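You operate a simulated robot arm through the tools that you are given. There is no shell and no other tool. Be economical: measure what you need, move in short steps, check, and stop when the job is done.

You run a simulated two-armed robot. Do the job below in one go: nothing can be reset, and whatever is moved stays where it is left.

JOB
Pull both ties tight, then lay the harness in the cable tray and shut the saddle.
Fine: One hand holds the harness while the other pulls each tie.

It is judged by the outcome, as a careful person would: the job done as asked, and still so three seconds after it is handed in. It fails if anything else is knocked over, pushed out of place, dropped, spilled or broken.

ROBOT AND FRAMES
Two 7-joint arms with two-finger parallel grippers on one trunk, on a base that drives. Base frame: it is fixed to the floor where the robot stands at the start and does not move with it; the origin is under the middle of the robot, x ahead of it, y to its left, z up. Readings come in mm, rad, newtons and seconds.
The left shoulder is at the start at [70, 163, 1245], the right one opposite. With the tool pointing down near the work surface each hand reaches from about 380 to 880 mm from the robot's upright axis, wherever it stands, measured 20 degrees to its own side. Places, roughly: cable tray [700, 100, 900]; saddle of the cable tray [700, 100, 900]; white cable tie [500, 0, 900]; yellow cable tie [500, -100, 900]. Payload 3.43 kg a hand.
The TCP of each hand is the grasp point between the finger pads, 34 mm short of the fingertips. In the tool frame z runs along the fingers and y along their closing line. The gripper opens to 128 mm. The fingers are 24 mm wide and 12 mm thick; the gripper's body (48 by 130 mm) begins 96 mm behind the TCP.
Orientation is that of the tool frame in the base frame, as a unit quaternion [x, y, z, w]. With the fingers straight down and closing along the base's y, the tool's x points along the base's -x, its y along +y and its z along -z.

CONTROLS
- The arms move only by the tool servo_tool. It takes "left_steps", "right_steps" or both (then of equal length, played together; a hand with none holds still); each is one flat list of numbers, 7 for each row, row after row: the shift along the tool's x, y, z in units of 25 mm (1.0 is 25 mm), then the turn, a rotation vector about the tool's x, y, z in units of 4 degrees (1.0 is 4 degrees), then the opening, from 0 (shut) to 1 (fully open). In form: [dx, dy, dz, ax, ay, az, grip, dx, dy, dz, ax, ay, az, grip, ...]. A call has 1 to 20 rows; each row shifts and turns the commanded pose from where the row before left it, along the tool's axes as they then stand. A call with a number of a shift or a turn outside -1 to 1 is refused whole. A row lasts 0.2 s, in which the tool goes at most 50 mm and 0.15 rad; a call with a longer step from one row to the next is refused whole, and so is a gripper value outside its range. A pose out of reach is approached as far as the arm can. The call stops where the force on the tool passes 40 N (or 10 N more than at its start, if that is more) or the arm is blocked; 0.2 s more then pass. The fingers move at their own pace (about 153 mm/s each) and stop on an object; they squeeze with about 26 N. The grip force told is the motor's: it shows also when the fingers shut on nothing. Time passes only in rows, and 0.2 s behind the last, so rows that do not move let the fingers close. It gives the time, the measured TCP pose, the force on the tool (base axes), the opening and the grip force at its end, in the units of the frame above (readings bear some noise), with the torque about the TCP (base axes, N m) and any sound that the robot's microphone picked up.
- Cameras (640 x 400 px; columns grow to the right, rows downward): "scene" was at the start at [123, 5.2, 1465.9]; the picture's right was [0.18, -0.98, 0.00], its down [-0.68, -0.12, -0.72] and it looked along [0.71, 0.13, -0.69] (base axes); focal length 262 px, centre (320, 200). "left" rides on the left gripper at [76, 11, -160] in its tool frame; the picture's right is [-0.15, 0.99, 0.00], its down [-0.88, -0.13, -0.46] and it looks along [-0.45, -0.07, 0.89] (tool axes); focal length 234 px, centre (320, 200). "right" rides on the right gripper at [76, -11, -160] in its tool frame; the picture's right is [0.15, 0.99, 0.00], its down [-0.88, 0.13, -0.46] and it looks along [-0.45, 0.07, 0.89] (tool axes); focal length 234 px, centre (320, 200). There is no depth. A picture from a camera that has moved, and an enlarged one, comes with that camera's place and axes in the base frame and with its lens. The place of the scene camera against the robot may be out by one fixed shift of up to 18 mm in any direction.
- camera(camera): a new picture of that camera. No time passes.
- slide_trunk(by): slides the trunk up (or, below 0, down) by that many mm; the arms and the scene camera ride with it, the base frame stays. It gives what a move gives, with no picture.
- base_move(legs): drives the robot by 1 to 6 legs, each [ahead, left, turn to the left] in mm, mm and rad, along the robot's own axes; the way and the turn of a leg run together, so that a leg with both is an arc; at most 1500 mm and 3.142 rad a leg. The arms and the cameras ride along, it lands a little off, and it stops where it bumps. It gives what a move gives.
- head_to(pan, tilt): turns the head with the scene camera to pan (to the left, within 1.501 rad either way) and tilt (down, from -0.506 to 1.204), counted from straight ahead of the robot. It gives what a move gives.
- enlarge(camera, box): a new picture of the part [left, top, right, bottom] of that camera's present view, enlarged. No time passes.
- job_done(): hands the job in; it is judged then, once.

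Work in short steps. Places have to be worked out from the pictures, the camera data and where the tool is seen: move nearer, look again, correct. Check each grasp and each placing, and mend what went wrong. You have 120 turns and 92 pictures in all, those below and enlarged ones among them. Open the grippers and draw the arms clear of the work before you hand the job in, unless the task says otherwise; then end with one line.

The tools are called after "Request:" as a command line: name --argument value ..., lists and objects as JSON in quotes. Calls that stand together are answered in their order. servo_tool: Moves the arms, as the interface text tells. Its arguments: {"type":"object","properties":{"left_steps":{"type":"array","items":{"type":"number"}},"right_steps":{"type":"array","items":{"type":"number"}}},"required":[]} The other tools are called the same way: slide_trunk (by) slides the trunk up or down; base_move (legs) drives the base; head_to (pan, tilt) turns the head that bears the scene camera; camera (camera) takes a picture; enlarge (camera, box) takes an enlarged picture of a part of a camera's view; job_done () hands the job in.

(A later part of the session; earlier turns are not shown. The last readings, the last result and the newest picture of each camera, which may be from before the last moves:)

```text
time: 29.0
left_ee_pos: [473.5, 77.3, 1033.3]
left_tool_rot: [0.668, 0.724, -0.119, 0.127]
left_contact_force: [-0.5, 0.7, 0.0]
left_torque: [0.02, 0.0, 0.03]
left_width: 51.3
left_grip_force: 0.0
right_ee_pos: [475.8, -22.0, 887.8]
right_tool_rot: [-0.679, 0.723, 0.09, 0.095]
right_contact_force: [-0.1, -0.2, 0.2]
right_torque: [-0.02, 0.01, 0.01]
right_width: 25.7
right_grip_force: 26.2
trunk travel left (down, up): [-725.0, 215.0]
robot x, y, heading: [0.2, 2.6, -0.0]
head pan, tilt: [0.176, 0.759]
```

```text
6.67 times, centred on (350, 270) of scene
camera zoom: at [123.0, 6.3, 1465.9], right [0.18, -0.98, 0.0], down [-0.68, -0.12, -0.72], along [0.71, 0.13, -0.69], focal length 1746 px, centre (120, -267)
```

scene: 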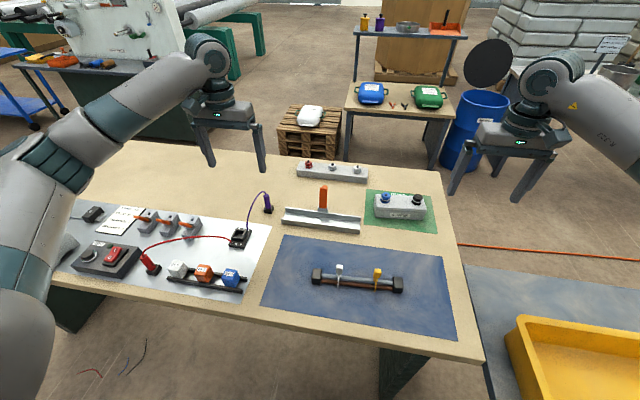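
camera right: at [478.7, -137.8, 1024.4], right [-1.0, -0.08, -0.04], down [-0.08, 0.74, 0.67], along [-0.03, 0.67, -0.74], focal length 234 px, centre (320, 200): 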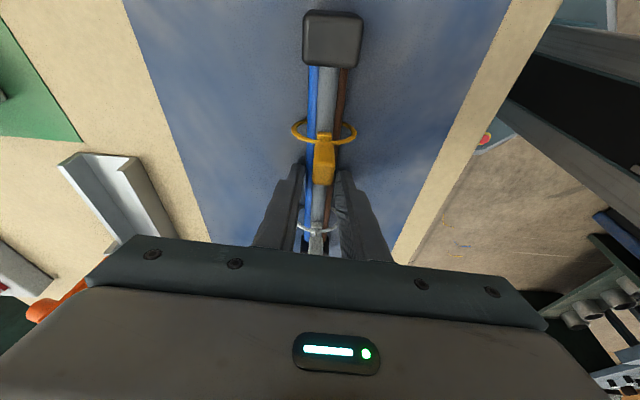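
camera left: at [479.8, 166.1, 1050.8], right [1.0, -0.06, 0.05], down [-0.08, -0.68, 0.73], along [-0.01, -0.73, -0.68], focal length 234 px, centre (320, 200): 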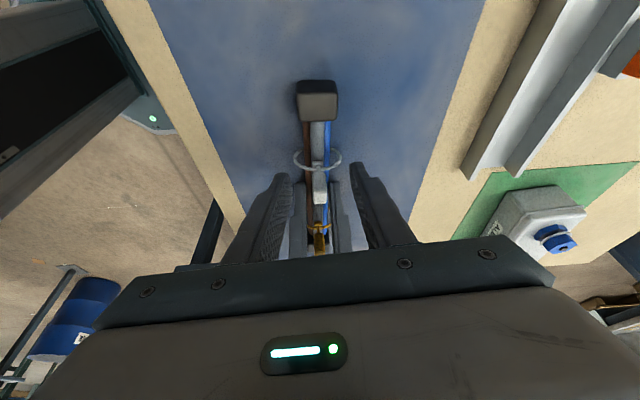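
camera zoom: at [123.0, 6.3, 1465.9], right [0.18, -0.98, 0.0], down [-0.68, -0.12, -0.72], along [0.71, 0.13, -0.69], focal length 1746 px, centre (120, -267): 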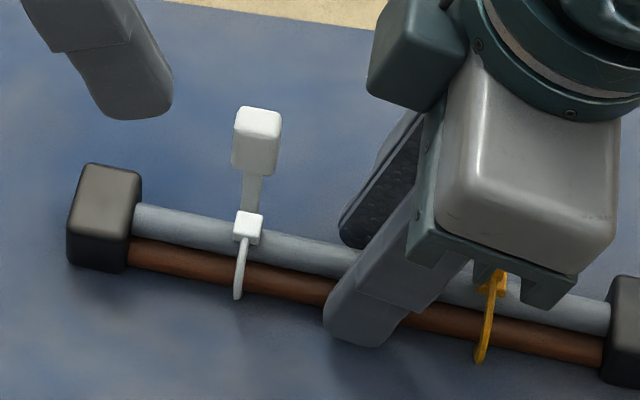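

White tie: about 32 mm of tail is out and the loop is snug (about 29 mm inside, around a bundle 25 mm wide). Next I'll swap roles: the right hand opens, backs off along its fingers, and moves over the yellow side.

Request:
servo_tool --right_steps '[0, 0, 0, 0, 0, 0, 0.45, 0, 0, 0, 0, 0, 0, 0.45, 0, 0, -0.8, 0, 0, 0, 0.45, 0, 0, -1, 0, 0, 0, 0.45, 0, 0, -1, 0, 0, 0, 0.45, 0, 0, -1, 0, 0, 0, 0.45, 0.8, 0, -0.6, 0, 0, 0, 0.45, 1, 0, 0, 0, 0, 0, 0.45, 1, 0, 0, 0, 0, 0, 0.45, 0.6, 0, 0, 0, 0, 0, 0.45]' --left_steps '[0, 0, 0, 0, 0, 0, 0.5, 0, 0, 0, 0.34, 0, 0.94, 0.5, 0, 0, 0, 0.34, 0, 0.94, 0.5, 0, 0, 0, 0, 0, 0, 0.5, 0, 0, 0, 0, 0, 0, 0.5, 0, 0, 0, 0, 0, 0, 0.5, 0, 0, 0, 0, 0, 0, 0.5, 0, 0, 0, 0, 0, 0, 0.5, 0, 0, 0, 0, 0, 0, 0.5, 0, 0, 0, 0, 0, 0, 0.5]'

Request:
camera --camera "left"

Request:
enlarge --camera "right" --box '[240, 60, 400, 220]'

```text
time: 31.2
left_ee_pos: [474.5, 75.7, 1032.5]
left_tool_rot: [0.717, 0.675, -0.128, 0.118]
left_contact_force: [-0.7, 0.1, -0.4]
left_torque: [0.03, 0.0, 0.03]
left_width: 64.2
left_grip_force: 0.1
right_ee_pos: [474.4, -53.1, 967.1]
right_tool_rot: [-0.678, 0.724, 0.089, 0.096]
right_contact_force: [0.8, -0.9, 0.1]
right_torque: [0.0, 0.01, 0.03]
right_width: 57.8
right_grip_force: 0.1
right hand out of reach, approached as far as the arm can: row 6, 7, 8, 9, 10
trunk travel left (down, up): [-725.0, 215.0]
robot x, y, heading: [0.9, 1.9, -0.001]
head pan, tilt: [0.176, 0.759]
```

```text
58 pictures are left
camera left: at [492.8, 200.6, 1158.4], right [0.98, -0.2, 0.05], down [-0.17, -0.66, 0.73], along [-0.11, -0.72, -0.68], focal length 234 px, centre (320, 200)
```

left: 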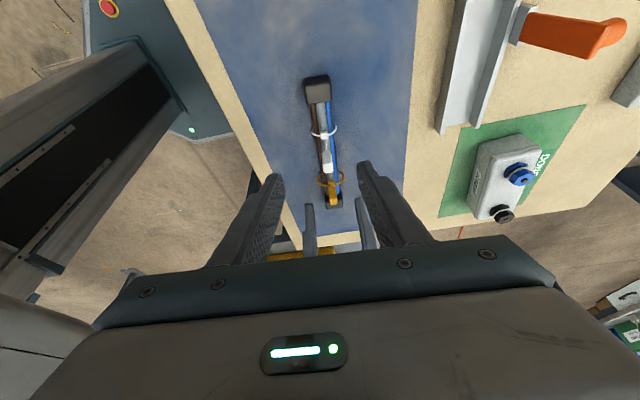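

```text
2.50 times, centred on (320, 140) of right
camera zoom: at [477.5, -168.4, 1101.1], right [-1.0, -0.08, -0.04], down [-0.08, 0.74, 0.67], along [-0.02, 0.67, -0.74], focal length 585 px, centre (320, 350)
```

zoom: 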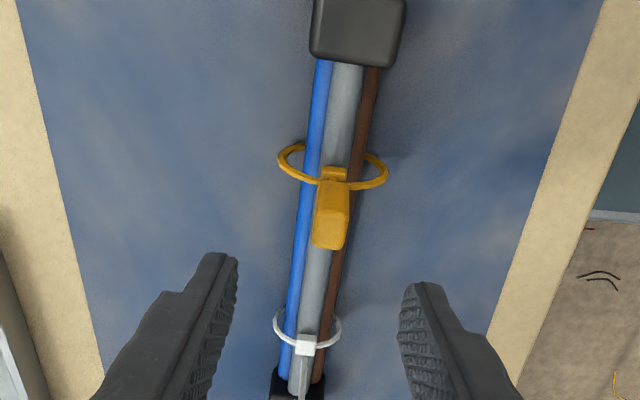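

The left yaw now matches the harness. The right wrist hits its limit beyond y≈-53 at this yaw, so I'll turn both hands about 6° the easy way. First I'm enlarging the left view to see where the white tie sits.

Request:
enlarge --camera "left" --box '[240, 60, 400, 220]'

Request:
enlarge --camera "scene" --box '[290, 220, 430, 308]'

```text
2.50 times, centred on (320, 140) of left
camera zoom: at [492.8, 200.6, 1158.4], right [0.98, -0.2, 0.05], down [-0.17, -0.66, 0.73], along [-0.11, -0.72, -0.68], focal length 585 px, centre (320, 350)
```

zoom: 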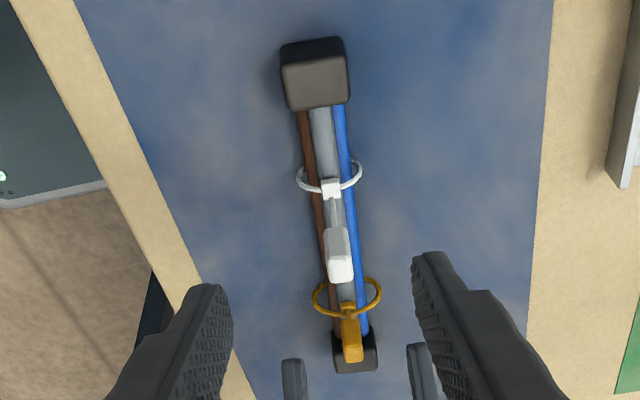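

```text
4.55 times, centred on (360, 264) of scene
camera zoom: at [123.9, 4.1, 1465.8], right [0.18, -0.98, 0.0], down [-0.68, -0.12, -0.72], along [0.71, 0.13, -0.69], focal length 1191 px, centre (138, -91)
```

zoom: 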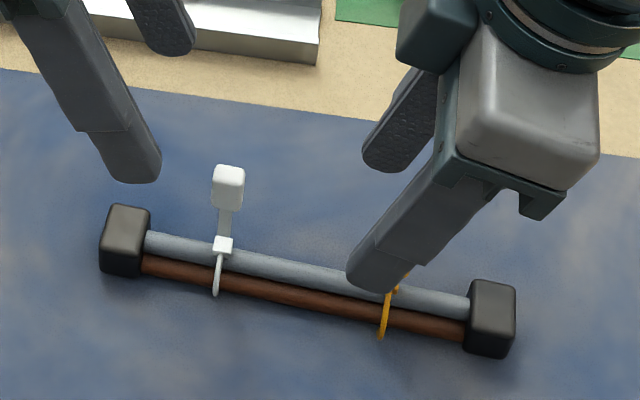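

Consistent now: the white head has come down to z≈880 at y≈30 with the tab top at z≈950, so 32 mm of tail is out and the tie is tight. I'll turn both hands 6°, move the right hand aside to y≈-85, and bring the left hand above the middle.

Request:
servo_tool --right_steps '[0, 0, 0, 0.195, 0, 0.725, 0.45, 0, 0, 0, 0.195, 0, 0.725, 0.45, 0.6, -0.1, -0.16, 0, 0, 0, 0.45, 0.6, -0.1, -0.16, 0, 0, 0, 0.45, 0, 0, 0, 0, 0, 0, 0.45]' --left_steps '[0, 0, 0, 0.255, 0, 0.705, 0.5, 0, 0, 0, 0.255, 0, 0.705, 0.5, -0.378, 0.19, 0.85, 0, 0, 0, 0.5, -0.378, 0.19, 0.85, 0, 0, 0, 0.5, -0.378, 0.19, 0.85, 0, 0, 0, 0.5]'

Request:
enlarge --camera "left" --box '[200, 60, 440, 260]'

Request:
enlarge --camera "right" --box '[240, 60, 400, 220]'

```text
time: 32.4
left_ee_pos: [480.0, 25.6, 983.3]
left_tool_rot: [0.752, 0.636, -0.132, 0.112]
left_contact_force: [-0.1, 0.3, 0.5]
left_torque: [0.0, 0.03, 0.02]
left_width: 63.9
left_grip_force: 0.1
right_ee_pos: [472.8, -83.2, 967.8]
right_tool_rot: [-0.64, 0.757, 0.085, 0.1]
right_contact_force: [0.6, 0.3, 0.2]
right_torque: [0.0, 0.0, -0.02]
right_width: 57.7
right_grip_force: 0.1
trunk travel left (down, up): [-725.0, 215.0]
robot x, y, heading: [0.7, -0.0, -0.004]
head pan, tilt: [0.176, 0.759]
```

```text
2.00 times, centred on (320, 160) of left
camera zoom: at [511.3, 149.4, 1108.7], right [0.95, -0.3, 0.05], down [-0.24, -0.64, 0.73], along [-0.19, -0.71, -0.68], focal length 468 px, centre (320, 280)
```

zoom: 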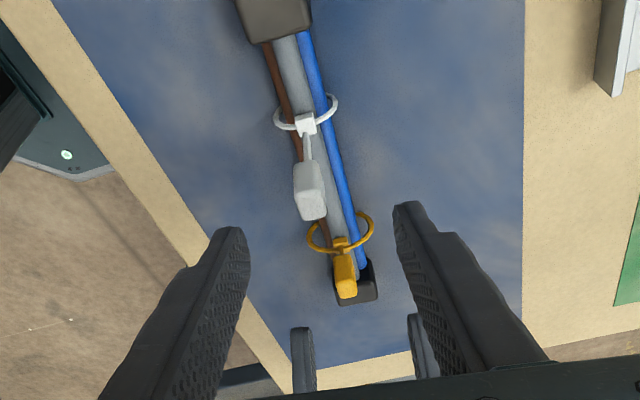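

```text
2.50 times, centred on (320, 140) of right
camera zoom: at [465.5, -198.2, 1101.9], right [-1.0, 0.03, -0.04], down [-0.01, 0.74, 0.67], along [0.04, 0.67, -0.74], focal length 585 px, centre (320, 350)
```

zoom: 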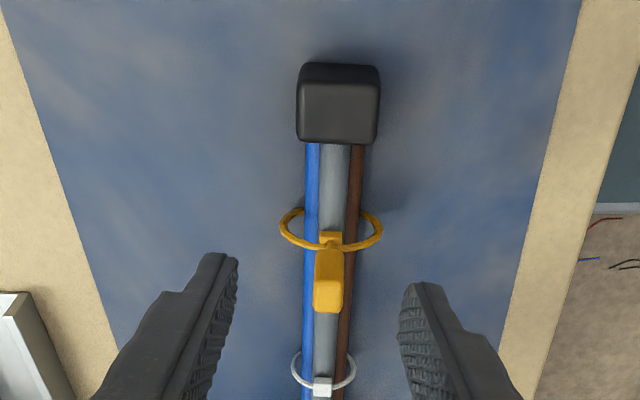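

The left fingers straddle the middle of the bundle. Descending along the fingers to z≈891, then closing.

Request:
servo_tool --left_steps '[0, 0, 0.8, 0, 0, 0, 0.5, 0, 0, 0.8, 0, 0, 0, 0.5, 0, 0, 0.8, 0, 0, 0, 0.5, 0, 0, 0.8, 0, 0, 0, 0.5, 0, 0, 0.7, 0, 0, 0, 0.5]'

Request:
enlarge --camera "left" --box '[200, 60, 440, 260]'

Request:
enlarge --camera "scene" --box '[290, 220, 430, 308]'

```text
time: 33.6
left_ee_pos: [473.7, -7.4, 891.6]
left_tool_rot: [0.751, 0.637, -0.132, 0.112]
left_contact_force: [0.6, -0.9, 0.4]
left_torque: [0.01, 0.04, -0.01]
left_width: 64.1
left_grip_force: 0.0
right_ee_pos: [474.2, -83.5, 967.2]
right_tool_rot: [-0.64, 0.757, 0.084, 0.099]
right_contact_force: [0.3, 0.8, -0.3]
right_torque: [-0.02, -0.01, 0.04]
right_width: 57.6
right_grip_force: 0.2
trunk travel left (down, up): [-725.0, 215.0]
robot x, y, heading: [-0.4, 0.3, -0.004]
head pan, tilt: [0.176, 0.759]
```

```text
2.00 times, centred on (320, 160) of left
camera zoom: at [505.1, 115.8, 1016.8], right [0.95, -0.3, 0.05], down [-0.24, -0.64, 0.73], along [-0.19, -0.71, -0.68], focal length 468 px, centre (320, 280)
```

zoom: 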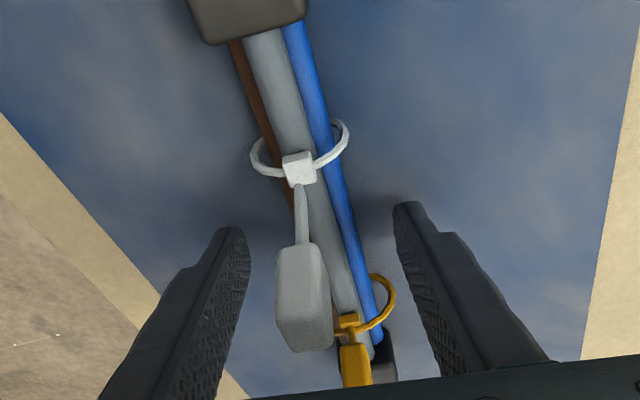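

```text
4.55 times, centred on (360, 264) of scene
camera zoom: at [123.0, 5.1, 1465.9], right [0.18, -0.98, 0.0], down [-0.68, -0.12, -0.72], along [0.71, 0.13, -0.69], focal length 1191 px, centre (138, -91)
```

zoom: 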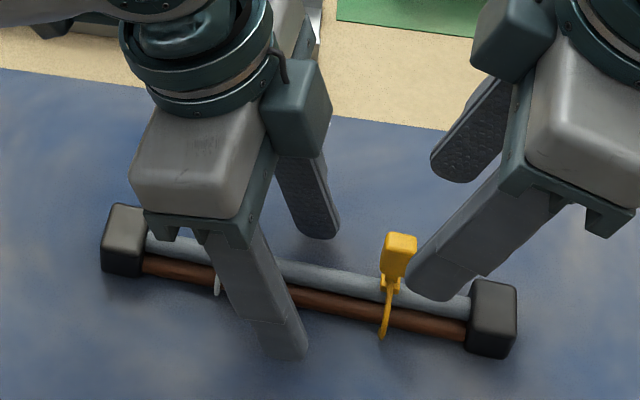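

The bundle is centred between the fingertips, and closing should swing the harness into line with the hand. Closing the left hand.

Request:
servo_tool --left_steps '[0, 0, 0, 0, 0, 0, 0.3, 0, 0, 0, 0, 0, 0, 0.1, 0, 0, 0, 0, 0, 0, 0, 0, 0, 0, 0, 0, 0, 0]'

Request:
enlarge --camera "left" --box '[200, 60, 440, 260]'

Request:
enlarge --camera "right" --box '[240, 60, 400, 220]'

```text
time: 34.6
left_ee_pos: [475.1, -7.0, 891.9]
left_tool_rot: [0.751, 0.637, -0.132, 0.112]
left_contact_force: [1.4, -0.3, 0.8]
left_torque: [-0.04, -0.11, 0.19]
left_width: 25.5
left_grip_force: 26.5
right_ee_pos: [473.4, -83.2, 967.5]
right_tool_rot: [-0.64, 0.757, 0.085, 0.1]
right_contact_force: [-0.1, 0.2, -0.2]
right_torque: [-0.01, -0.03, 0.03]
right_width: 57.6
right_grip_force: 0.1
trunk travel left (down, up): [-725.0, 215.0]
robot x, y, heading: [1.3, -1.4, -0.0]
head pan, tilt: [0.176, 0.759]
```

```text
2.00 times, centred on (320, 160) of left
camera zoom: at [505.0, 115.9, 1017.1], right [0.95, -0.3, 0.05], down [-0.24, -0.64, 0.73], along [-0.19, -0.71, -0.68], focal length 468 px, centre (320, 280)
```

zoom: 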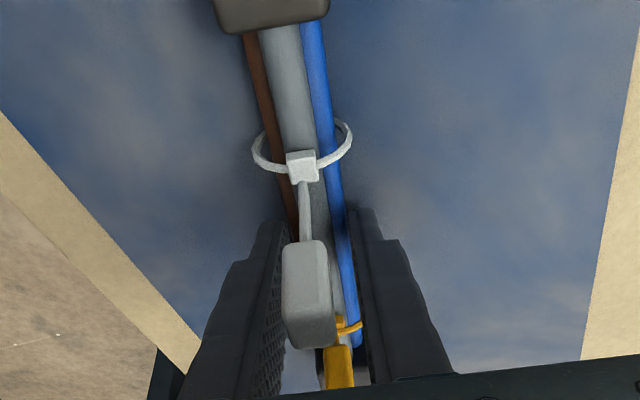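

```text
2.50 times, centred on (320, 140) of right
camera zoom: at [465.3, -198.6, 1101.9], right [-1.0, 0.03, -0.04], down [-0.01, 0.74, 0.67], along [0.05, 0.67, -0.74], focal length 585 px, centre (320, 350)
```

zoom: 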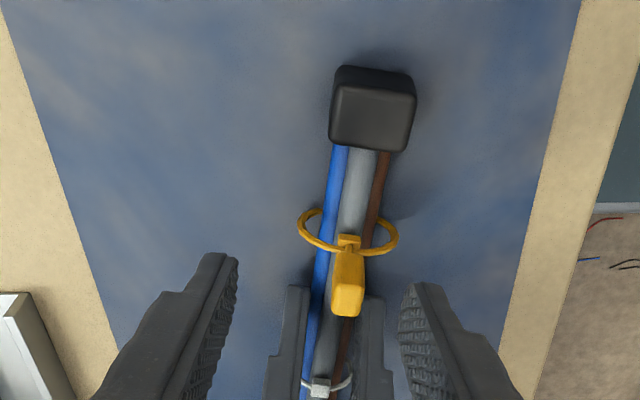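

Left holds at 25.5 mm. Yellow tab is at about [466,-67]; moving the right hand down to straddle it.

Request:
servo_tool --right_steps '[0.01, 0.185, 0, 0, 0, 0, 0.4, 0.01, 0.185, 0.56, 0, 0, 0, 0.4, 0, 0, 0.58, 0, 0, 0, 0.4, 0, 0, 0.58, 0, 0, 0, 0.4]'

Request:
enlarge --camera "right" --box '[240, 100, 400, 260]'

```text
time: 35.6
left_ee_pos: [473.9, -7.7, 892.1]
left_tool_rot: [0.752, 0.636, -0.132, 0.112]
left_contact_force: [-0.5, 0.5, 0.6]
left_torque: [-0.04, 0.01, 0.12]
left_width: 25.6
left_grip_force: 25.9
right_ee_pos: [466.8, -71.1, 925.0]
right_tool_rot: [-0.639, 0.758, 0.084, 0.1]
right_contact_force: [-0.2, -0.2, 0.1]
right_torque: [-0.02, 0.02, -0.03]
right_width: 51.4
right_grip_force: 0.0
trunk travel left (down, up): [-725.0, 215.0]
robot x, y, heading: [-3.7, -0.1, 0.001]
head pan, tilt: [0.176, 0.759]
```

```text
2.50 times, centred on (320, 180) of right
camera zoom: at [458.0, -186.0, 1059.9], right [-1.0, 0.03, -0.04], down [-0.01, 0.74, 0.67], along [0.05, 0.67, -0.74], focal length 585 px, centre (320, 250)
```

zoom: 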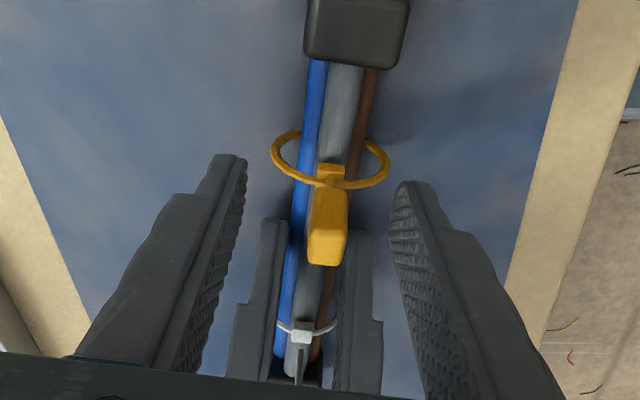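

The tab is at the right TCP. Closing, then pulling.

Request:
servo_tool --right_steps '[0, 0, 0, 0, 0, 0, 0.15, 0, 0, 0, 0, 0, 0, 0, 0, 0, 0, 0, 0, 0, 0, 0, 0, 0, 0, 0, 0, 0]'

Request:
servo_tool --right_steps '[-0.04, 0, -0.15, 0, 0, 0, 0, -0.04, 0, -0.15, 0, 0, 0, 0, -0.04, 0, -0.15, 0, 0, 0, 0, -0.04, 0, -0.15, 0, 0, 0, 0]'

Request:
enlarge --camera "right" --box '[240, 80, 400, 240]'

```text
time: 36.6
left_ee_pos: [474.6, -6.6, 892.1]
left_tool_rot: [0.752, 0.636, -0.132, 0.113]
left_contact_force: [16.6, -5.6, -1.3]
left_torque: [0.01, -0.03, 0.75]
left_width: 25.6
left_grip_force: 25.7
right_ee_pos: [465.5, -70.5, 924.4]
right_tool_rot: [-0.64, 0.757, 0.086, 0.099]
right_contact_force: [-16.7, 5.3, 2.3]
right_torque: [0.21, 0.56, 0.35]
right_width: 10.4
right_grip_force: 26.2
trunk travel left (down, up): [-725.0, 215.0]
robot x, y, heading: [2.7, -2.4, -0.004]
head pan, tilt: [0.176, 0.759]
```

```text
time: 37.6
left_ee_pos: [472.8, -8.3, 891.8]
left_tool_rot: [0.752, 0.636, -0.132, 0.112]
left_contact_force: [18.5, -9.7, 0.3]
left_torque: [-0.14, 0.04, 0.85]
left_width: 25.8
left_grip_force: 26.0
right_ee_pos: [465.5, -71.6, 941.0]
right_tool_rot: [-0.64, 0.757, 0.085, 0.099]
right_contact_force: [-17.7, 8.6, -0.7]
right_torque: [0.23, 0.87, 0.38]
right_width: 10.5
right_grip_force: 25.9
trunk travel left (down, up): [-725.0, 215.0]
robot x, y, heading: [-1.0, 1.9, 0.003]
head pan, tilt: [0.176, 0.759]
```

```text
2.50 times, centred on (320, 160) of right
camera zoom: at [457.4, -186.4, 1076.0], right [-1.0, 0.03, -0.04], down [-0.01, 0.74, 0.67], along [0.04, 0.67, -0.74], focal length 585 px, centre (320, 300)
```

zoom: 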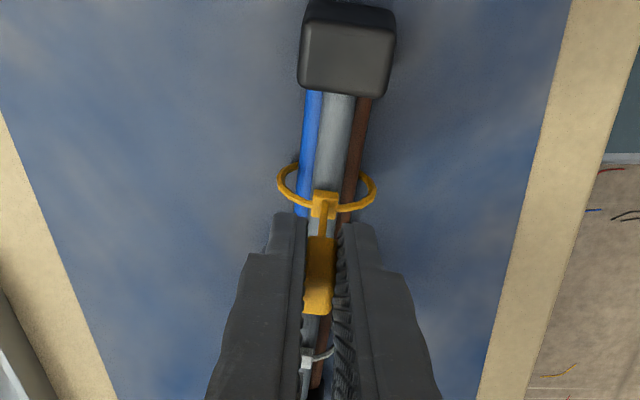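

Pulling well, but there's a 17 N sideways load, so I'll ease the hand 3 mm toward -x while pulling on.

Request:
servo_tool --right_steps '[-0.02, 0.07, -0.07, 0, 0, 0, 0, -0.02, 0.06, -0.07, 0, 0, 0, 0, -0.04, 0, -0.15, 0, 0, 0, 0, -0.04, 0, -0.15, 0, 0, 0, 0]'

Request:
enlarge --camera "right" --box '[240, 80, 400, 240]'

```text
time: 38.6
left_ee_pos: [473.0, -6.4, 890.9]
left_tool_rot: [0.752, 0.635, -0.134, 0.111]
left_contact_force: [4.0, -2.2, 4.3]
left_torque: [-0.42, -0.21, 0.23]
left_width: 25.3
left_grip_force: 26.1
right_ee_pos: [462.8, -71.8, 952.9]
right_tool_rot: [-0.64, 0.757, 0.084, 0.1]
right_contact_force: [-3.0, 1.8, -0.7]
right_torque: [-0.17, 0.37, 0.12]
right_width: 10.3
right_grip_force: 26.1
trunk travel left (down, up): [-725.0, 215.0]
robot x, y, heading: [1.0, -0.3, 0.0]
head pan, tilt: [0.176, 0.759]
```

```text
2.50 times, centred on (320, 160) of right
camera zoom: at [454.5, -185.9, 1087.8], right [-1.0, 0.03, -0.04], down [-0.01, 0.74, 0.67], along [0.05, 0.67, -0.74], focal length 585 px, centre (320, 300)
```

zoom: 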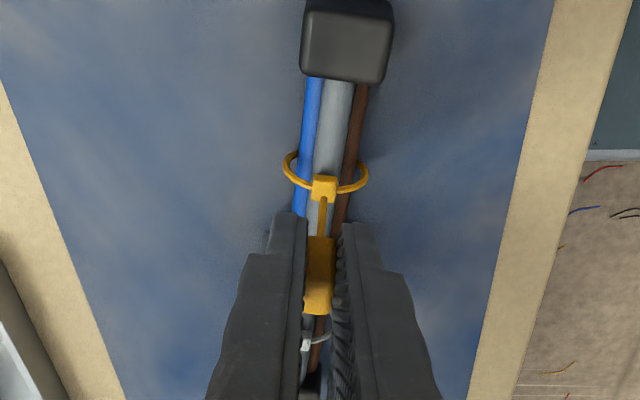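

Sideways load is gone; loop still shrinking. Pulling on to the stop.

Request:
servo_tool --right_steps '[-0.04, 0.02, -0.12, 0, 0, 0, 0, -0.04, 0.02, -0.12, 0, 0, 0, 0, -0.04, 0, -0.12, 0, 0, 0, 0, -0.03, 0, -0.1, 0, 0, 0, 0, -0.03, 0, -0.1, 0, 0, 0, 0]'

Request:
enlarge --camera "right" --box '[240, 80, 400, 240]'

```text
time: 39.8
left_ee_pos: [472.9, -8.0, 892.2]
left_tool_rot: [0.752, 0.636, -0.133, 0.113]
left_contact_force: [-6.1, 2.2, 18.3]
left_torque: [-0.62, 0.11, -0.28]
left_width: 25.4
left_grip_force: 26.1
right_ee_pos: [461.8, -69.8, 967.0]
right_tool_rot: [-0.64, 0.757, 0.084, 0.099]
right_contact_force: [5.2, -1.5, -15.8]
right_torque: [-0.42, -0.3, -0.08]
right_width: 10.4
right_grip_force: 26.1
trunk travel left (down, up): [-725.0, 215.0]
robot x, y, heading: [1.9, 0.6, 0.001]
head pan, tilt: [0.176, 0.759]
```

```text
2.50 times, centred on (320, 160) of right
camera zoom: at [453.6, -185.2, 1101.6], right [-1.0, 0.03, -0.04], down [-0.01, 0.74, 0.67], along [0.05, 0.67, -0.74], focal length 585 px, centre (320, 300)
```

zoom: 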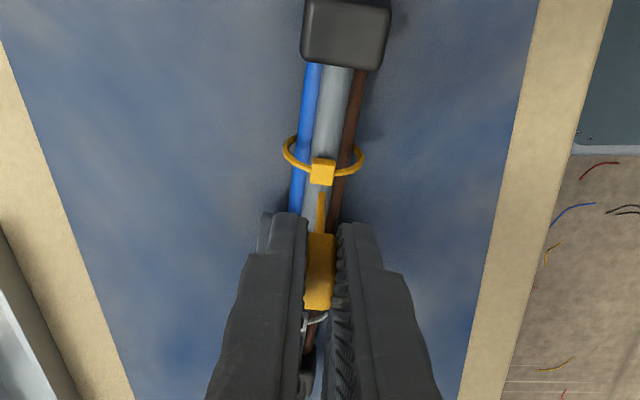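

16 N at about the same draw as the white tie. One more small pull to make sure it's at its stop.

Request:
servo_tool --right_steps '[-0.03, 0, -0.1, 0, 0, 0, 0, -0.03, 0, -0.1, 0, 0, 0, 0]'

Request:
servo_tool --right_steps '[0, 0, 0, 0, 0, 0, 0.3, 0, 0, 0, 0, 0, 0, 0.4, 0.2, 0, -1, 0, 0, 0, 0.4, 0.2, 0, -1, 0, 0, 0, 0.4, 0.5, 0, -0.5, 0, 0, 0, 0.4]'

Request:
enlarge --camera "right" --box '[270, 60, 370, 160]'

Request:
enlarge --camera "scene" --box '[290, 220, 430, 308]'

```text
time: 40.4
left_ee_pos: [472.6, -8.2, 892.0]
left_tool_rot: [0.752, 0.636, -0.133, 0.114]
left_contact_force: [-6.1, 0.5, 21.9]
left_torque: [-0.35, -0.01, -0.21]
left_width: 25.4
left_grip_force: 26.0
right_ee_pos: [461.6, -69.1, 973.4]
right_tool_rot: [-0.639, 0.758, 0.084, 0.1]
right_contact_force: [5.2, 0.1, -16.4]
right_torque: [-0.27, -0.23, -0.1]
right_width: 10.5
right_grip_force: 26.4
trunk travel left (down, up): [-725.0, 215.0]
robot x, y, heading: [-2.9, 5.0, 0.003]
head pan, tilt: [0.176, 0.759]
```

```text
time: 41.6
left_ee_pos: [472.9, -7.6, 890.6]
left_tool_rot: [0.752, 0.636, -0.132, 0.111]
left_contact_force: [0.3, -0.5, 0.2]
left_torque: [0.0, 0.02, 0.02]
left_width: 25.4
left_grip_force: 25.7
right_ee_pos: [455.7, -106.7, 1028.5]
right_tool_rot: [-0.64, 0.757, 0.085, 0.1]
right_contact_force: [0.1, -0.6, 0.0]
right_torque: [0.03, 0.0, 0.01]
right_width: 51.5
right_grip_force: 0.2
trunk travel left (down, up): [-725.0, 215.0]
robot x, y, heading: [-0.2, -1.0, 0.001]
head pan, tilt: [0.176, 0.759]
```

```text
4.00 times, centred on (320, 110) of right
camera zoom: at [447.6, -222.7, 1162.8], right [-1.0, 0.03, -0.04], down [-0.01, 0.74, 0.67], along [0.05, 0.67, -0.74], focal length 937 px, centre (320, 560)
```

zoom: 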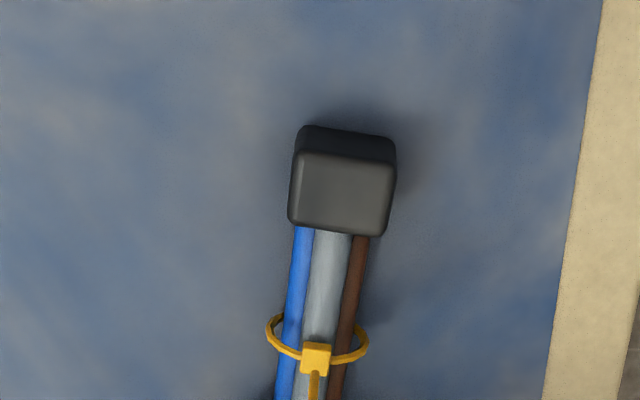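

```text
4.55 times, centred on (360, 264) of scene
camera zoom: at [122.7, 4.3, 1465.8], right [0.18, -0.98, 0.0], down [-0.68, -0.12, -0.72], along [0.71, 0.13, -0.69], focal length 1191 px, centre (138, -91)
```

zoom: 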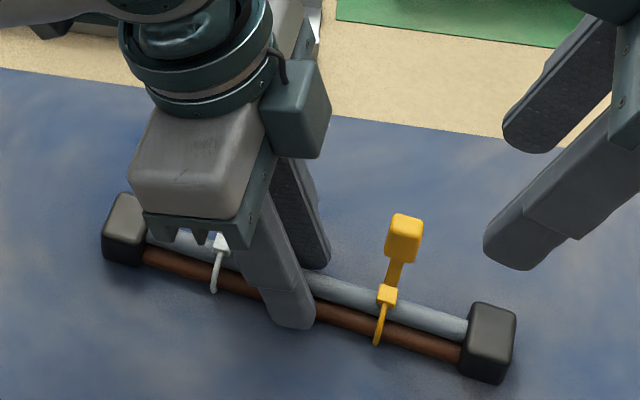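

The yellow loop now measures 35.6 mm, the same as the white, so both ties are at the same stop. The left hand lets go, and both hands retreat high so I can see the tray.

Request:
servo_tool --left_steps '[0, 0, 0, 0, 0, 0, 0.5, 0, 0, 0, 0, 0, 0, 0.5, 0, 0, -1, 0, 0, 0, 0.5, 0, 0, -1, 0, 0, 0, 0.5, 0, 0, -1, 0, 0, 0, 0.5, 0, 0, -1, 0, 0, 0, 0.5, 0, 0, -1, 0, 0, 0, 0.5, 0, 0, -1, 0, 0, 0, 0.5, 0, 0, -1, 0, 0, 0, 0.5, 0.8, 0, -0.8, 0, 1, 0, 0.5, 0.8, 0, -0.5, 0, 1, 0, 0.5, 0.8, 0, 0, 0, 1, 0, 0.5, 0.8, 0, 0, 0, 1, 0, 0.5, 0.8, 0, 0, 0, 1, 0, 0.5]' --right_steps '[0, 0, 0, 0, 0, 0, 0.5, 0, 0, 0, 0, 0, 0, 0.5, 0, 0, 0, 0, 0, 0, 0.5, 0, 0, 0, 0, 0, 0, 0.5, 0, 0, -0.5, 0, 0, 0, 0.5, 0, 0, -0.5, 0, 0, 0, 0.5, 0, 0, -0.5, 0, 0, 0, 0.5, 0.5, 0, -0.5, 0, 1, 0, 0.5, 0.5, 0, 0, 0, 1, 0, 0.5, 0.5, 0, 0, 0, 1, 0, 0.5, 0.5, 0, 0, 0, 0.75, 0, 0.5, 0, 0, 0, 0, 0, 0, 0.5]'

Request:
camera --camera "scene"

```text
refused: give rows for one hand, or as many for the one as for the other
```

```text
42 pictures are left
camera scene: at [122.7, 4.3, 1465.8], right [0.18, -0.98, 0.0], down [-0.68, -0.12, -0.72], along [0.71, 0.13, -0.69], focal length 262 px, centre (320, 200)
```

scene: 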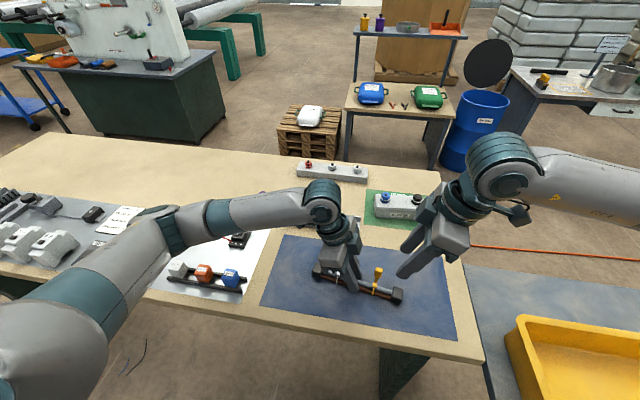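

Row counts didn't match; I'll move the hands separately.

Request:
servo_tool --left_steps '[0, 0, 0, 0, 0, 0, 0.5, 0, 0, 0, 0, 0, 0, 0.5, 0, 0, -1, 0, 0, 0, 0.5, 0, 0, -1, 0, 0, 0, 0.5, 0, 0, -1, 0, 0, 0, 0.5, 0, 0, -1, 0, 0, 0, 0.5, 0, 0, -1, 0, 0, 0, 0.5, 0, 0, -1, 0, 0, 0, 0.5, 0, 0, -1, 0, 0, 0, 0.5, 0.8, 0, -0.8, 0, 1, 0, 0.5, 0.8, 0, -0.5, 0, 1, 0, 0.5, 0.8, 0, 0, 0, 1, 0, 0.5, 0.8, 0, 0, 0, 1, 0, 0.5, 0.8, 0, 0, 0, 1, 0, 0.5]'

Request:
servo_tool --right_steps '[0, 0, -0.5, 0, 0, 0, 0.5, 0, 0, -0.5, 0, 0, 0, 0.5, 0, 0, -0.5, 0, 0, 0, 0.5, 0.5, 0, -0.5, 0, 1, 0, 0.5, 0.5, 0, 0, 0, 1, 0, 0.5, 0.5, 0, 0, 0, 1, 0, 0.5, 0.5, 0, 0, 0, 0.75, 0, 0.5]'

Request:
enlarge --camera "scene" --box '[260, 160, 420, 310]'

```text
time: 44.6
left_ee_pos: [501.9, 160.8, 1065.9]
left_tool_rot: [0.763, 0.646, 0.0, -0.001]
left_contact_force: [-0.4, 0.4, 1.1]
left_torque: [-0.01, -0.01, 0.01]
left_width: 64.2
left_grip_force: 0.0
right_ee_pos: [456.1, -106.7, 1027.9]
right_tool_rot: [-0.64, 0.757, 0.084, 0.1]
right_contact_force: [0.0, -0.4, 0.9]
right_torque: [-0.02, -0.02, -0.03]
right_width: 51.0
right_grip_force: 0.0
trunk travel left (down, up): [-725.0, 215.0]
robot x, y, heading: [-0.2, -0.2, 0.002]
head pan, tilt: [0.176, 0.759]
```

```text
time: 46.2
left_ee_pos: [501.3, 159.0, 1067.0]
left_tool_rot: [0.763, 0.646, 0.0, 0.0]
left_contact_force: [0.0, -0.3, -0.5]
left_torque: [-0.02, 0.01, -0.01]
left_width: 64.0
left_grip_force: 0.1
right_ee_pos: [444.7, -168.8, 1067.7]
right_tool_rot: [-0.646, 0.763, 0.001, 0.0]
right_contact_force: [-0.1, 0.2, -0.7]
right_torque: [0.0, -0.03, 0.04]
right_width: 64.2
right_grip_force: 0.2
trunk travel left (down, up): [-725.0, 215.0]
robot x, y, heading: [-0.7, -0.1, -0.0]
head pan, tilt: [0.176, 0.759]
```

```text
2.67 times, centred on (340, 235) of scene
camera zoom: at [122.9, 5.0, 1465.9], right [0.18, -0.98, 0.0], down [-0.68, -0.12, -0.72], along [0.71, 0.13, -0.69], focal length 698 px, centre (267, 107)
```

zoom: 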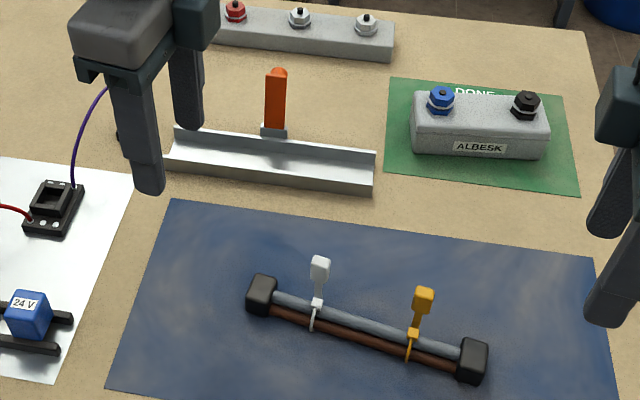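

The tray is clear. I'll turn the base 0.2 rad left so both wrists have room to line up with the tray (hands are high, nothing in their sweep).

Request:
base_move --legs '[[0, 0, 0.2]]'

Request:
camera --camera "left"

```text
time: 47.3
left_ee_pos: [461.6, 255.2, 1066.1]
left_tool_rot: [0.696, 0.718, 0.0, -0.001]
left_contact_force: [-0.4, 0.5, 0.5]
left_torque: [-0.03, -0.03, 0.0]
left_width: 63.9
left_grip_force: 0.0
right_ee_pos: [469.9, -77.2, 1067.4]
right_tool_rot: [0.717, -0.697, 0.0, 0.0]
right_contact_force: [-0.1, 1.1, -0.7]
right_torque: [-0.01, -0.02, -0.02]
right_width: 64.0
right_grip_force: 0.1
trunk travel left (down, up): [-725.0, 215.0]
robot x, y, heading: [-3.2, 2.8, 0.197]
head pan, tilt: [0.176, 0.759]
```

```text
40 pictures are left
camera left: at [468.7, 332.0, 1227.1], right [0.99, -0.12, 0.0], down [-0.1, -0.88, 0.46], along [-0.05, -0.45, -0.89], focal length 234 px, centre (320, 200)
```

left: 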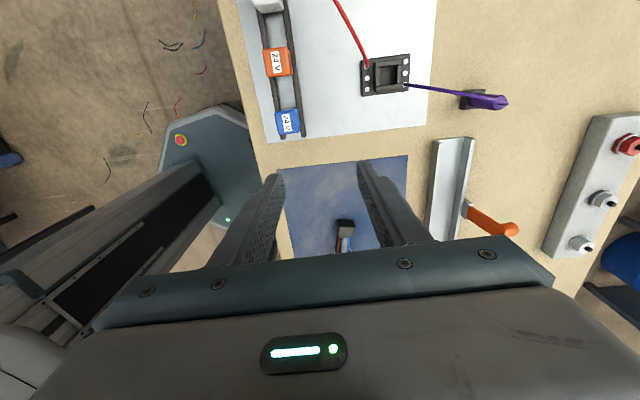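

Both hands are now aligned within 2° of the y axis. I'll enlarge the tray in the left view to measure it.

Request:
enlarge --camera "left" --box '[400, 120, 560, 240]'

Request:
enlarge --camera "scene" --box '[340, 150, 460, 240]'

```text
3.33 times, centred on (480, 180) of left
camera zoom: at [468.7, 332.0, 1227.1], right [0.99, -0.12, 0.0], down [-0.1, -0.88, 0.46], along [-0.05, -0.45, -0.89], focal length 781 px, centre (-213, 267)
```

zoom: 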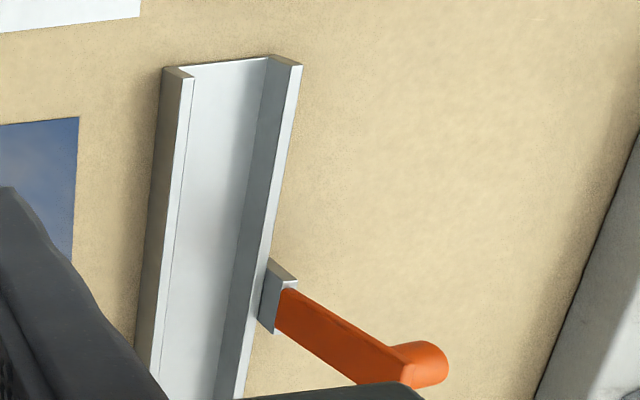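

```text
4.44 times, centred on (400, 195) of scene
camera zoom: at [117.6, 30.8, 1465.8], right [0.37, -0.93, 0.0], down [-0.64, -0.25, -0.72], along [0.67, 0.26, -0.69], focal length 1164 px, centre (-36, 222)
```

zoom: 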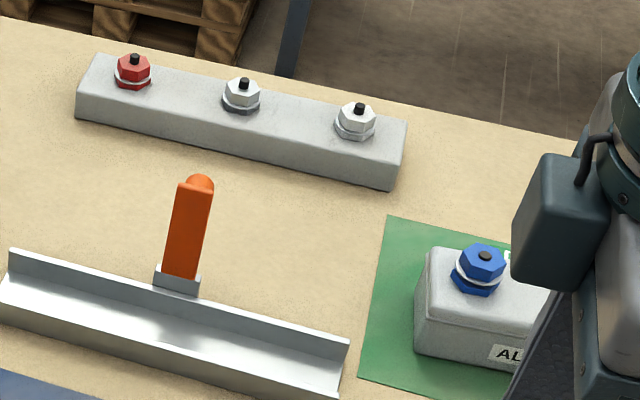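

The tray is about 46 mm wide overall (inside about 42), with 25 mm walls. There's no room for the 12 mm fingers beside the 30 mm blocks, so I'll carry the harness by the two upright tie tails and keep the fingers above the tray. I'm moving each hand above its tie, aligned with the harness and leaning outward.

Request:
servo_tool --left_steps '[-0.933, 0.025, 0.267, 0, 0, 0, 0.4, -0.933, 0.025, 0.267, 0, 0, 0, 0.4, -0.933, 0.025, 0.267, 0, 0, 0, 0.4, -0.933, 0.025, 0.267, 0, 0, 0, 0.4, -0.933, 0.025, 0.267, 0, 0, 0, 0.4, -0.933, 0.025, 0.267, 0, 0, 0, 0.4, 0, 0, 0, 0, 0, 0.933, 0.4, 0, 0, 0, 0, 0, 0.933, 0.4, 0, 0, 0, 0, 0, 0.933, 0.4, 0, 0, 0, 0, -0.94, 0, 0.4, 0, 0, 0, 0, -0.94, 0, 0.4, 0, 0, 0, 0, -0.94, 0, 0.4, 0, 0, 0, 0, -0.94, 0, 0.4]' --right_steps '[0.2, 0, 0.267, 0, 0, 0, 0.4, 0.2, 0, 0.267, 0, 0, 0, 0.4, 0.2, 0, 0.267, 0, 0, 0, 0.4, 0.2, 0, 0.267, 0, 0, 0, 0.4, 0.2, 0, 0.267, 0, 0, 0, 0.4, 0.2, 0, 0.267, 0, 0, 0, 0.4, 0, 0, 0, 0, 0, 0.933, 0.4, 0, 0, 0, 0, 0, 0.933, 0.4, 0, 0, 0, 0, 0, 0.933, 0.4, 0, 0, 0, 0, -0.94, 0, 0.4, 0, 0, 0, 0, -0.94, 0, 0.4, 0, 0, 0, 0, -0.94, 0, 0.4, 0, 0, 0, 0, -0.94, 0, 0.4]'

Request:
enlarge --camera "left" --box '[220, 40, 420, 240]'

Request:
enlarge --camera "right" --box '[220, 40, 420, 240]'

```text
time: 50.1
left_ee_pos: [467.6, 115.8, 1026.8]
left_tool_rot: [0.756, 0.641, -0.1, 0.086]
left_contact_force: [0.6, 0.4, -0.5]
left_torque: [0.01, -0.02, 0.04]
left_width: 51.0
left_grip_force: 0.1
right_ee_pos: [468.1, -102.5, 1035.3]
right_tool_rot: [-0.64, 0.757, 0.085, 0.101]
right_contact_force: [0.3, 0.2, 0.0]
right_torque: [-0.02, 0.0, 0.01]
right_width: 51.1
right_grip_force: 0.0
right hand out of reach, approached as far as the arm can: row 6
trunk travel left (down, up): [-725.0, 215.0]
robot x, y, heading: [0.1, -0.2, 0.198]
head pan, tilt: [0.176, 0.759]
```

```text
2.00 times, centred on (320, 140) of left
camera zoom: at [497.3, 227.3, 1162.0], right [0.95, -0.3, 0.04], down [-0.25, -0.7, 0.67], along [-0.17, -0.65, -0.74], focal length 468 px, centre (320, 320)
```

zoom: 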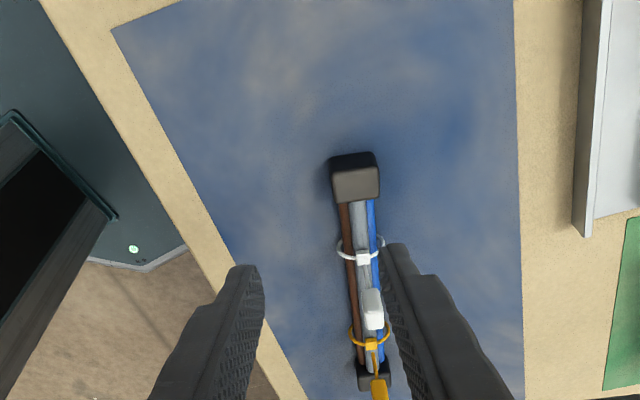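

```text
2.00 times, centred on (320, 140) of right
camera zoom: at [460.9, -217.4, 1169.6], right [-1.0, 0.02, -0.04], down [-0.01, 0.74, 0.67], along [0.04, 0.67, -0.74], focal length 468 px, centre (320, 320)
```

zoom: 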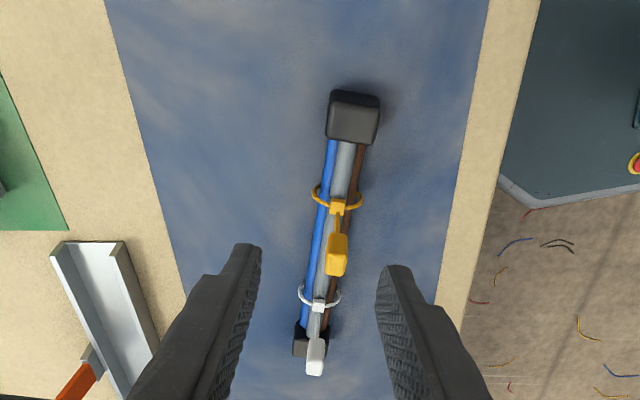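

White tab is at about [479,28] and yellow at [462,-60], both with tops near z 950. I'll lower both hands together to straddle the tabs.

Request:
servo_tool --left_steps '[-0.455, 0.204, 0.8, 0, 0, 0, 0.4, -0.455, 0.204, 0.8, 0, 0, 0, 0.4, -0.455, 0.204, 0.8, 0, 0, 0, 0.4, -0.455, 0.204, 0.8, 0, 0, 0, 0.4, -0.455, 0.204, 0.8, 0, 0, 0, 0.4]' --right_steps '[-0.102, 0.1, 0.772, 0, 0, 0, 0.4, -0.102, 0.1, 0.772, 0, 0, 0, 0.4, -0.102, 0.1, 0.772, 0, 0, 0, 0.4, -0.102, 0.1, 0.772, 0, 0, 0, 0.4, -0.102, 0.1, 0.772, 0, 0, 0, 0.4]'

Request:
enlarge --camera "left" --box '[220, 60, 420, 260]'

Request:
enlarge --camera "right" --box '[220, 60, 420, 260]'

```text
time: 51.3
left_ee_pos: [480.0, 30.7, 944.2]
left_tool_rot: [0.756, 0.641, -0.099, 0.085]
left_contact_force: [-0.1, -0.3, -0.3]
left_torque: [0.02, -0.04, 0.0]
left_width: 51.3
left_grip_force: 0.1
right_ee_pos: [463.2, -63.0, 944.2]
right_tool_rot: [-0.64, 0.757, 0.085, 0.1]
right_contact_force: [0.7, -0.1, -0.7]
right_torque: [0.01, 0.01, 0.01]
right_width: 51.2
right_grip_force: 0.1
trunk travel left (down, up): [-725.0, 215.0]
robot x, y, heading: [-1.0, 0.8, 0.196]
head pan, tilt: [0.176, 0.759]
```

```text
2.00 times, centred on (320, 160) of left
camera zoom: at [509.6, 142.7, 1080.3], right [0.95, -0.3, 0.04], down [-0.25, -0.7, 0.67], along [-0.18, -0.65, -0.74], focal length 468 px, centre (320, 280)
```

zoom: 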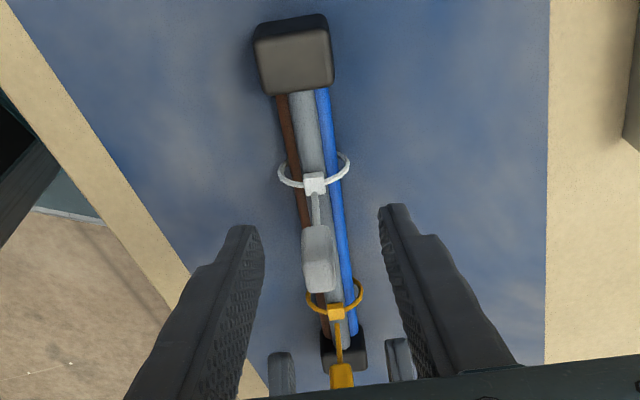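

```text
2.00 times, centred on (320, 160) of right
camera zoom: at [455.1, -179.0, 1079.2], right [-1.0, 0.02, -0.04], down [-0.01, 0.74, 0.67], along [0.04, 0.67, -0.74], focal length 468 px, centre (320, 280)
```

zoom: 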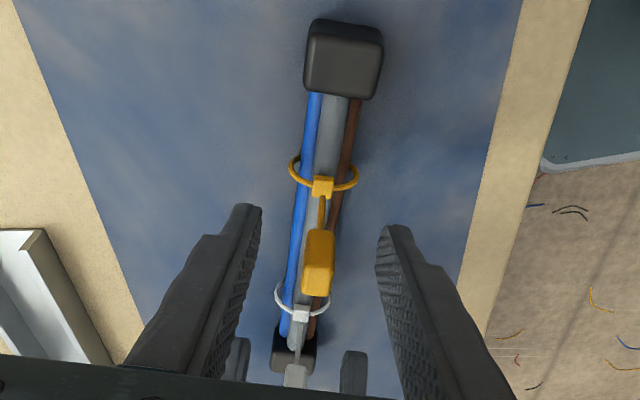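

Both tabs are centred at the TCPs. Closing both hands.

Request:
servo_tool --left_steps '[0, 0, 0, 0, 0, 0, 0.15, 0, 0, 0, 0, 0, 0, 0.05, 0, 0, 0, 0, 0, 0, 0, 0, 0, 0, 0, 0, 0, 0]' --right_steps '[0, 0, 0, 0, 0, 0, 0.15, 0, 0, 0, 0, 0, 0, 0.05, 0, 0, 0, 0, 0, 0, 0, 0, 0, 0, 0, 0, 0, 0]'

Request:
slide_trunk --by 20

Request:
enlarge --camera "scene" --box '[340, 200, 500, 310]'

```text
time: 52.3
left_ee_pos: [481.3, 31.4, 944.9]
left_tool_rot: [0.756, 0.642, -0.101, 0.085]
left_contact_force: [-2.1, 0.0, 1.0]
left_torque: [0.01, 0.04, -0.12]
left_width: 10.1
left_grip_force: 25.7
right_ee_pos: [464.2, -63.8, 944.7]
right_tool_rot: [-0.641, 0.757, 0.084, 0.099]
right_contact_force: [2.0, -0.5, 0.3]
right_torque: [-0.13, -0.02, -0.14]
right_width: 10.6
right_grip_force: 25.8
trunk travel left (down, up): [-725.0, 215.0]
robot x, y, heading: [-0.6, -0.5, 0.193]
head pan, tilt: [0.176, 0.759]
```

```text
time: 53.0
left_ee_pos: [479.4, 31.1, 964.6]
left_tool_rot: [0.756, 0.642, -0.099, 0.085]
left_contact_force: [-2.2, 0.8, 0.2]
left_torque: [-0.12, 0.04, -0.09]
left_width: 10.6
left_grip_force: 25.9
right_ee_pos: [462.2, -63.6, 964.1]
right_tool_rot: [-0.641, 0.757, 0.084, 0.1]
right_contact_force: [0.9, -0.6, -0.1]
right_torque: [0.09, -0.02, -0.04]
right_width: 10.5
right_grip_force: 25.9
trunk travel left (down, up): [-745.0, 195.0]
robot x, y, heading: [1.3, -3.3, 0.195]
head pan, tilt: [0.176, 0.759]
```

```text
3.64 times, centred on (420, 255) of scene
camera zoom: at [117.8, 30.5, 1485.9], right [0.37, -0.93, 0.0], down [-0.64, -0.25, -0.72], along [0.67, 0.27, -0.69], focal length 952 px, centre (-44, 0)
```

zoom: 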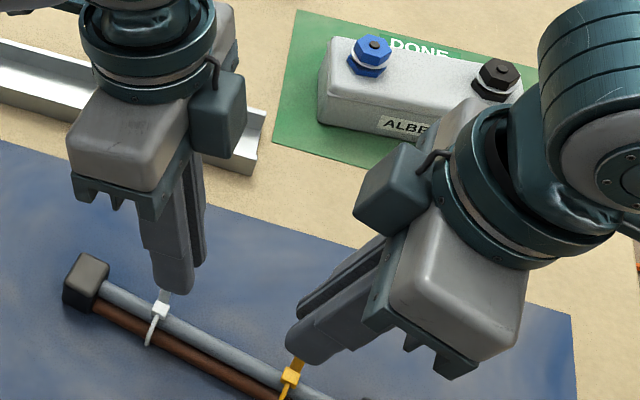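

Hard to tell whether it lifted. I'll raise 60 mm more and check from the hand cameras.

Request:
slide_trunk --by 60

Request:
enlarge --camera "left" --box '[220, 60, 420, 260]'

Request:
enlarge --camera "scene" --box '[340, 170, 500, 310]'

```text
time: 54.0
left_ee_pos: [479.9, 30.4, 1023.9]
left_tool_rot: [0.756, 0.641, -0.1, 0.085]
left_contact_force: [-2.2, 1.8, -0.7]
left_torque: [0.06, 0.08, -0.11]
left_width: 10.3
left_grip_force: 26.3
right_ee_pos: [463.8, -63.2, 1025.0]
right_tool_rot: [-0.641, 0.756, 0.084, 0.099]
right_contact_force: [1.9, -1.0, -0.8]
right_torque: [-0.05, -0.01, -0.12]
right_width: 10.3
right_grip_force: 26.1
trunk travel left (down, up): [-805.0, 135.0]
robot x, y, heading: [1.0, -1.2, 0.196]
head pan, tilt: [0.176, 0.759]
```

```text
2.00 times, centred on (320, 160) of left
camera zoom: at [509.5, 143.2, 1160.5], right [0.95, -0.3, 0.04], down [-0.25, -0.7, 0.67], along [-0.18, -0.65, -0.74], focal length 468 px, centre (320, 280)
```

zoom: 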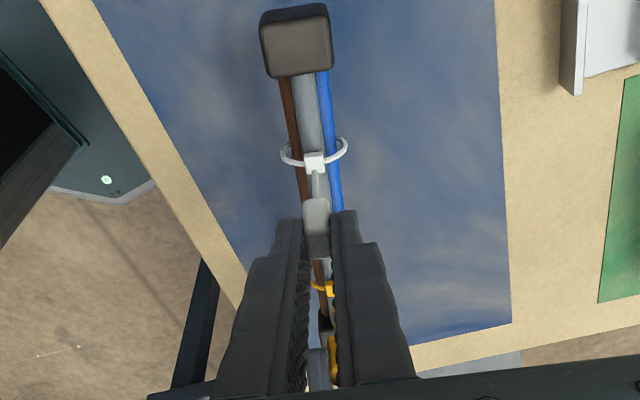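

```text
2.86 times, centred on (420, 240) of scene
camera zoom: at [117.9, 30.5, 1545.8], right [0.37, -0.93, 0.0], down [-0.64, -0.25, -0.72], along [0.67, 0.27, -0.69], focal length 748 px, centre (34, 86)
```

zoom: 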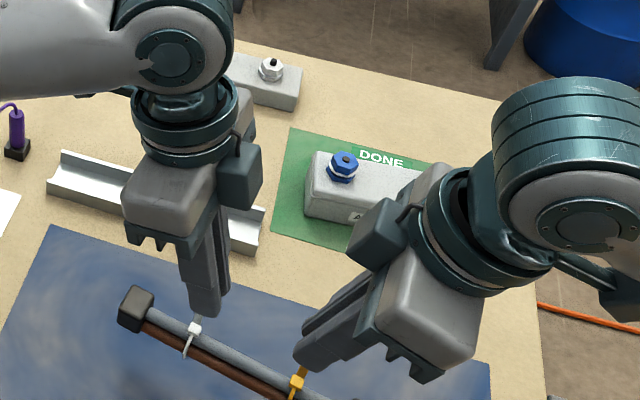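

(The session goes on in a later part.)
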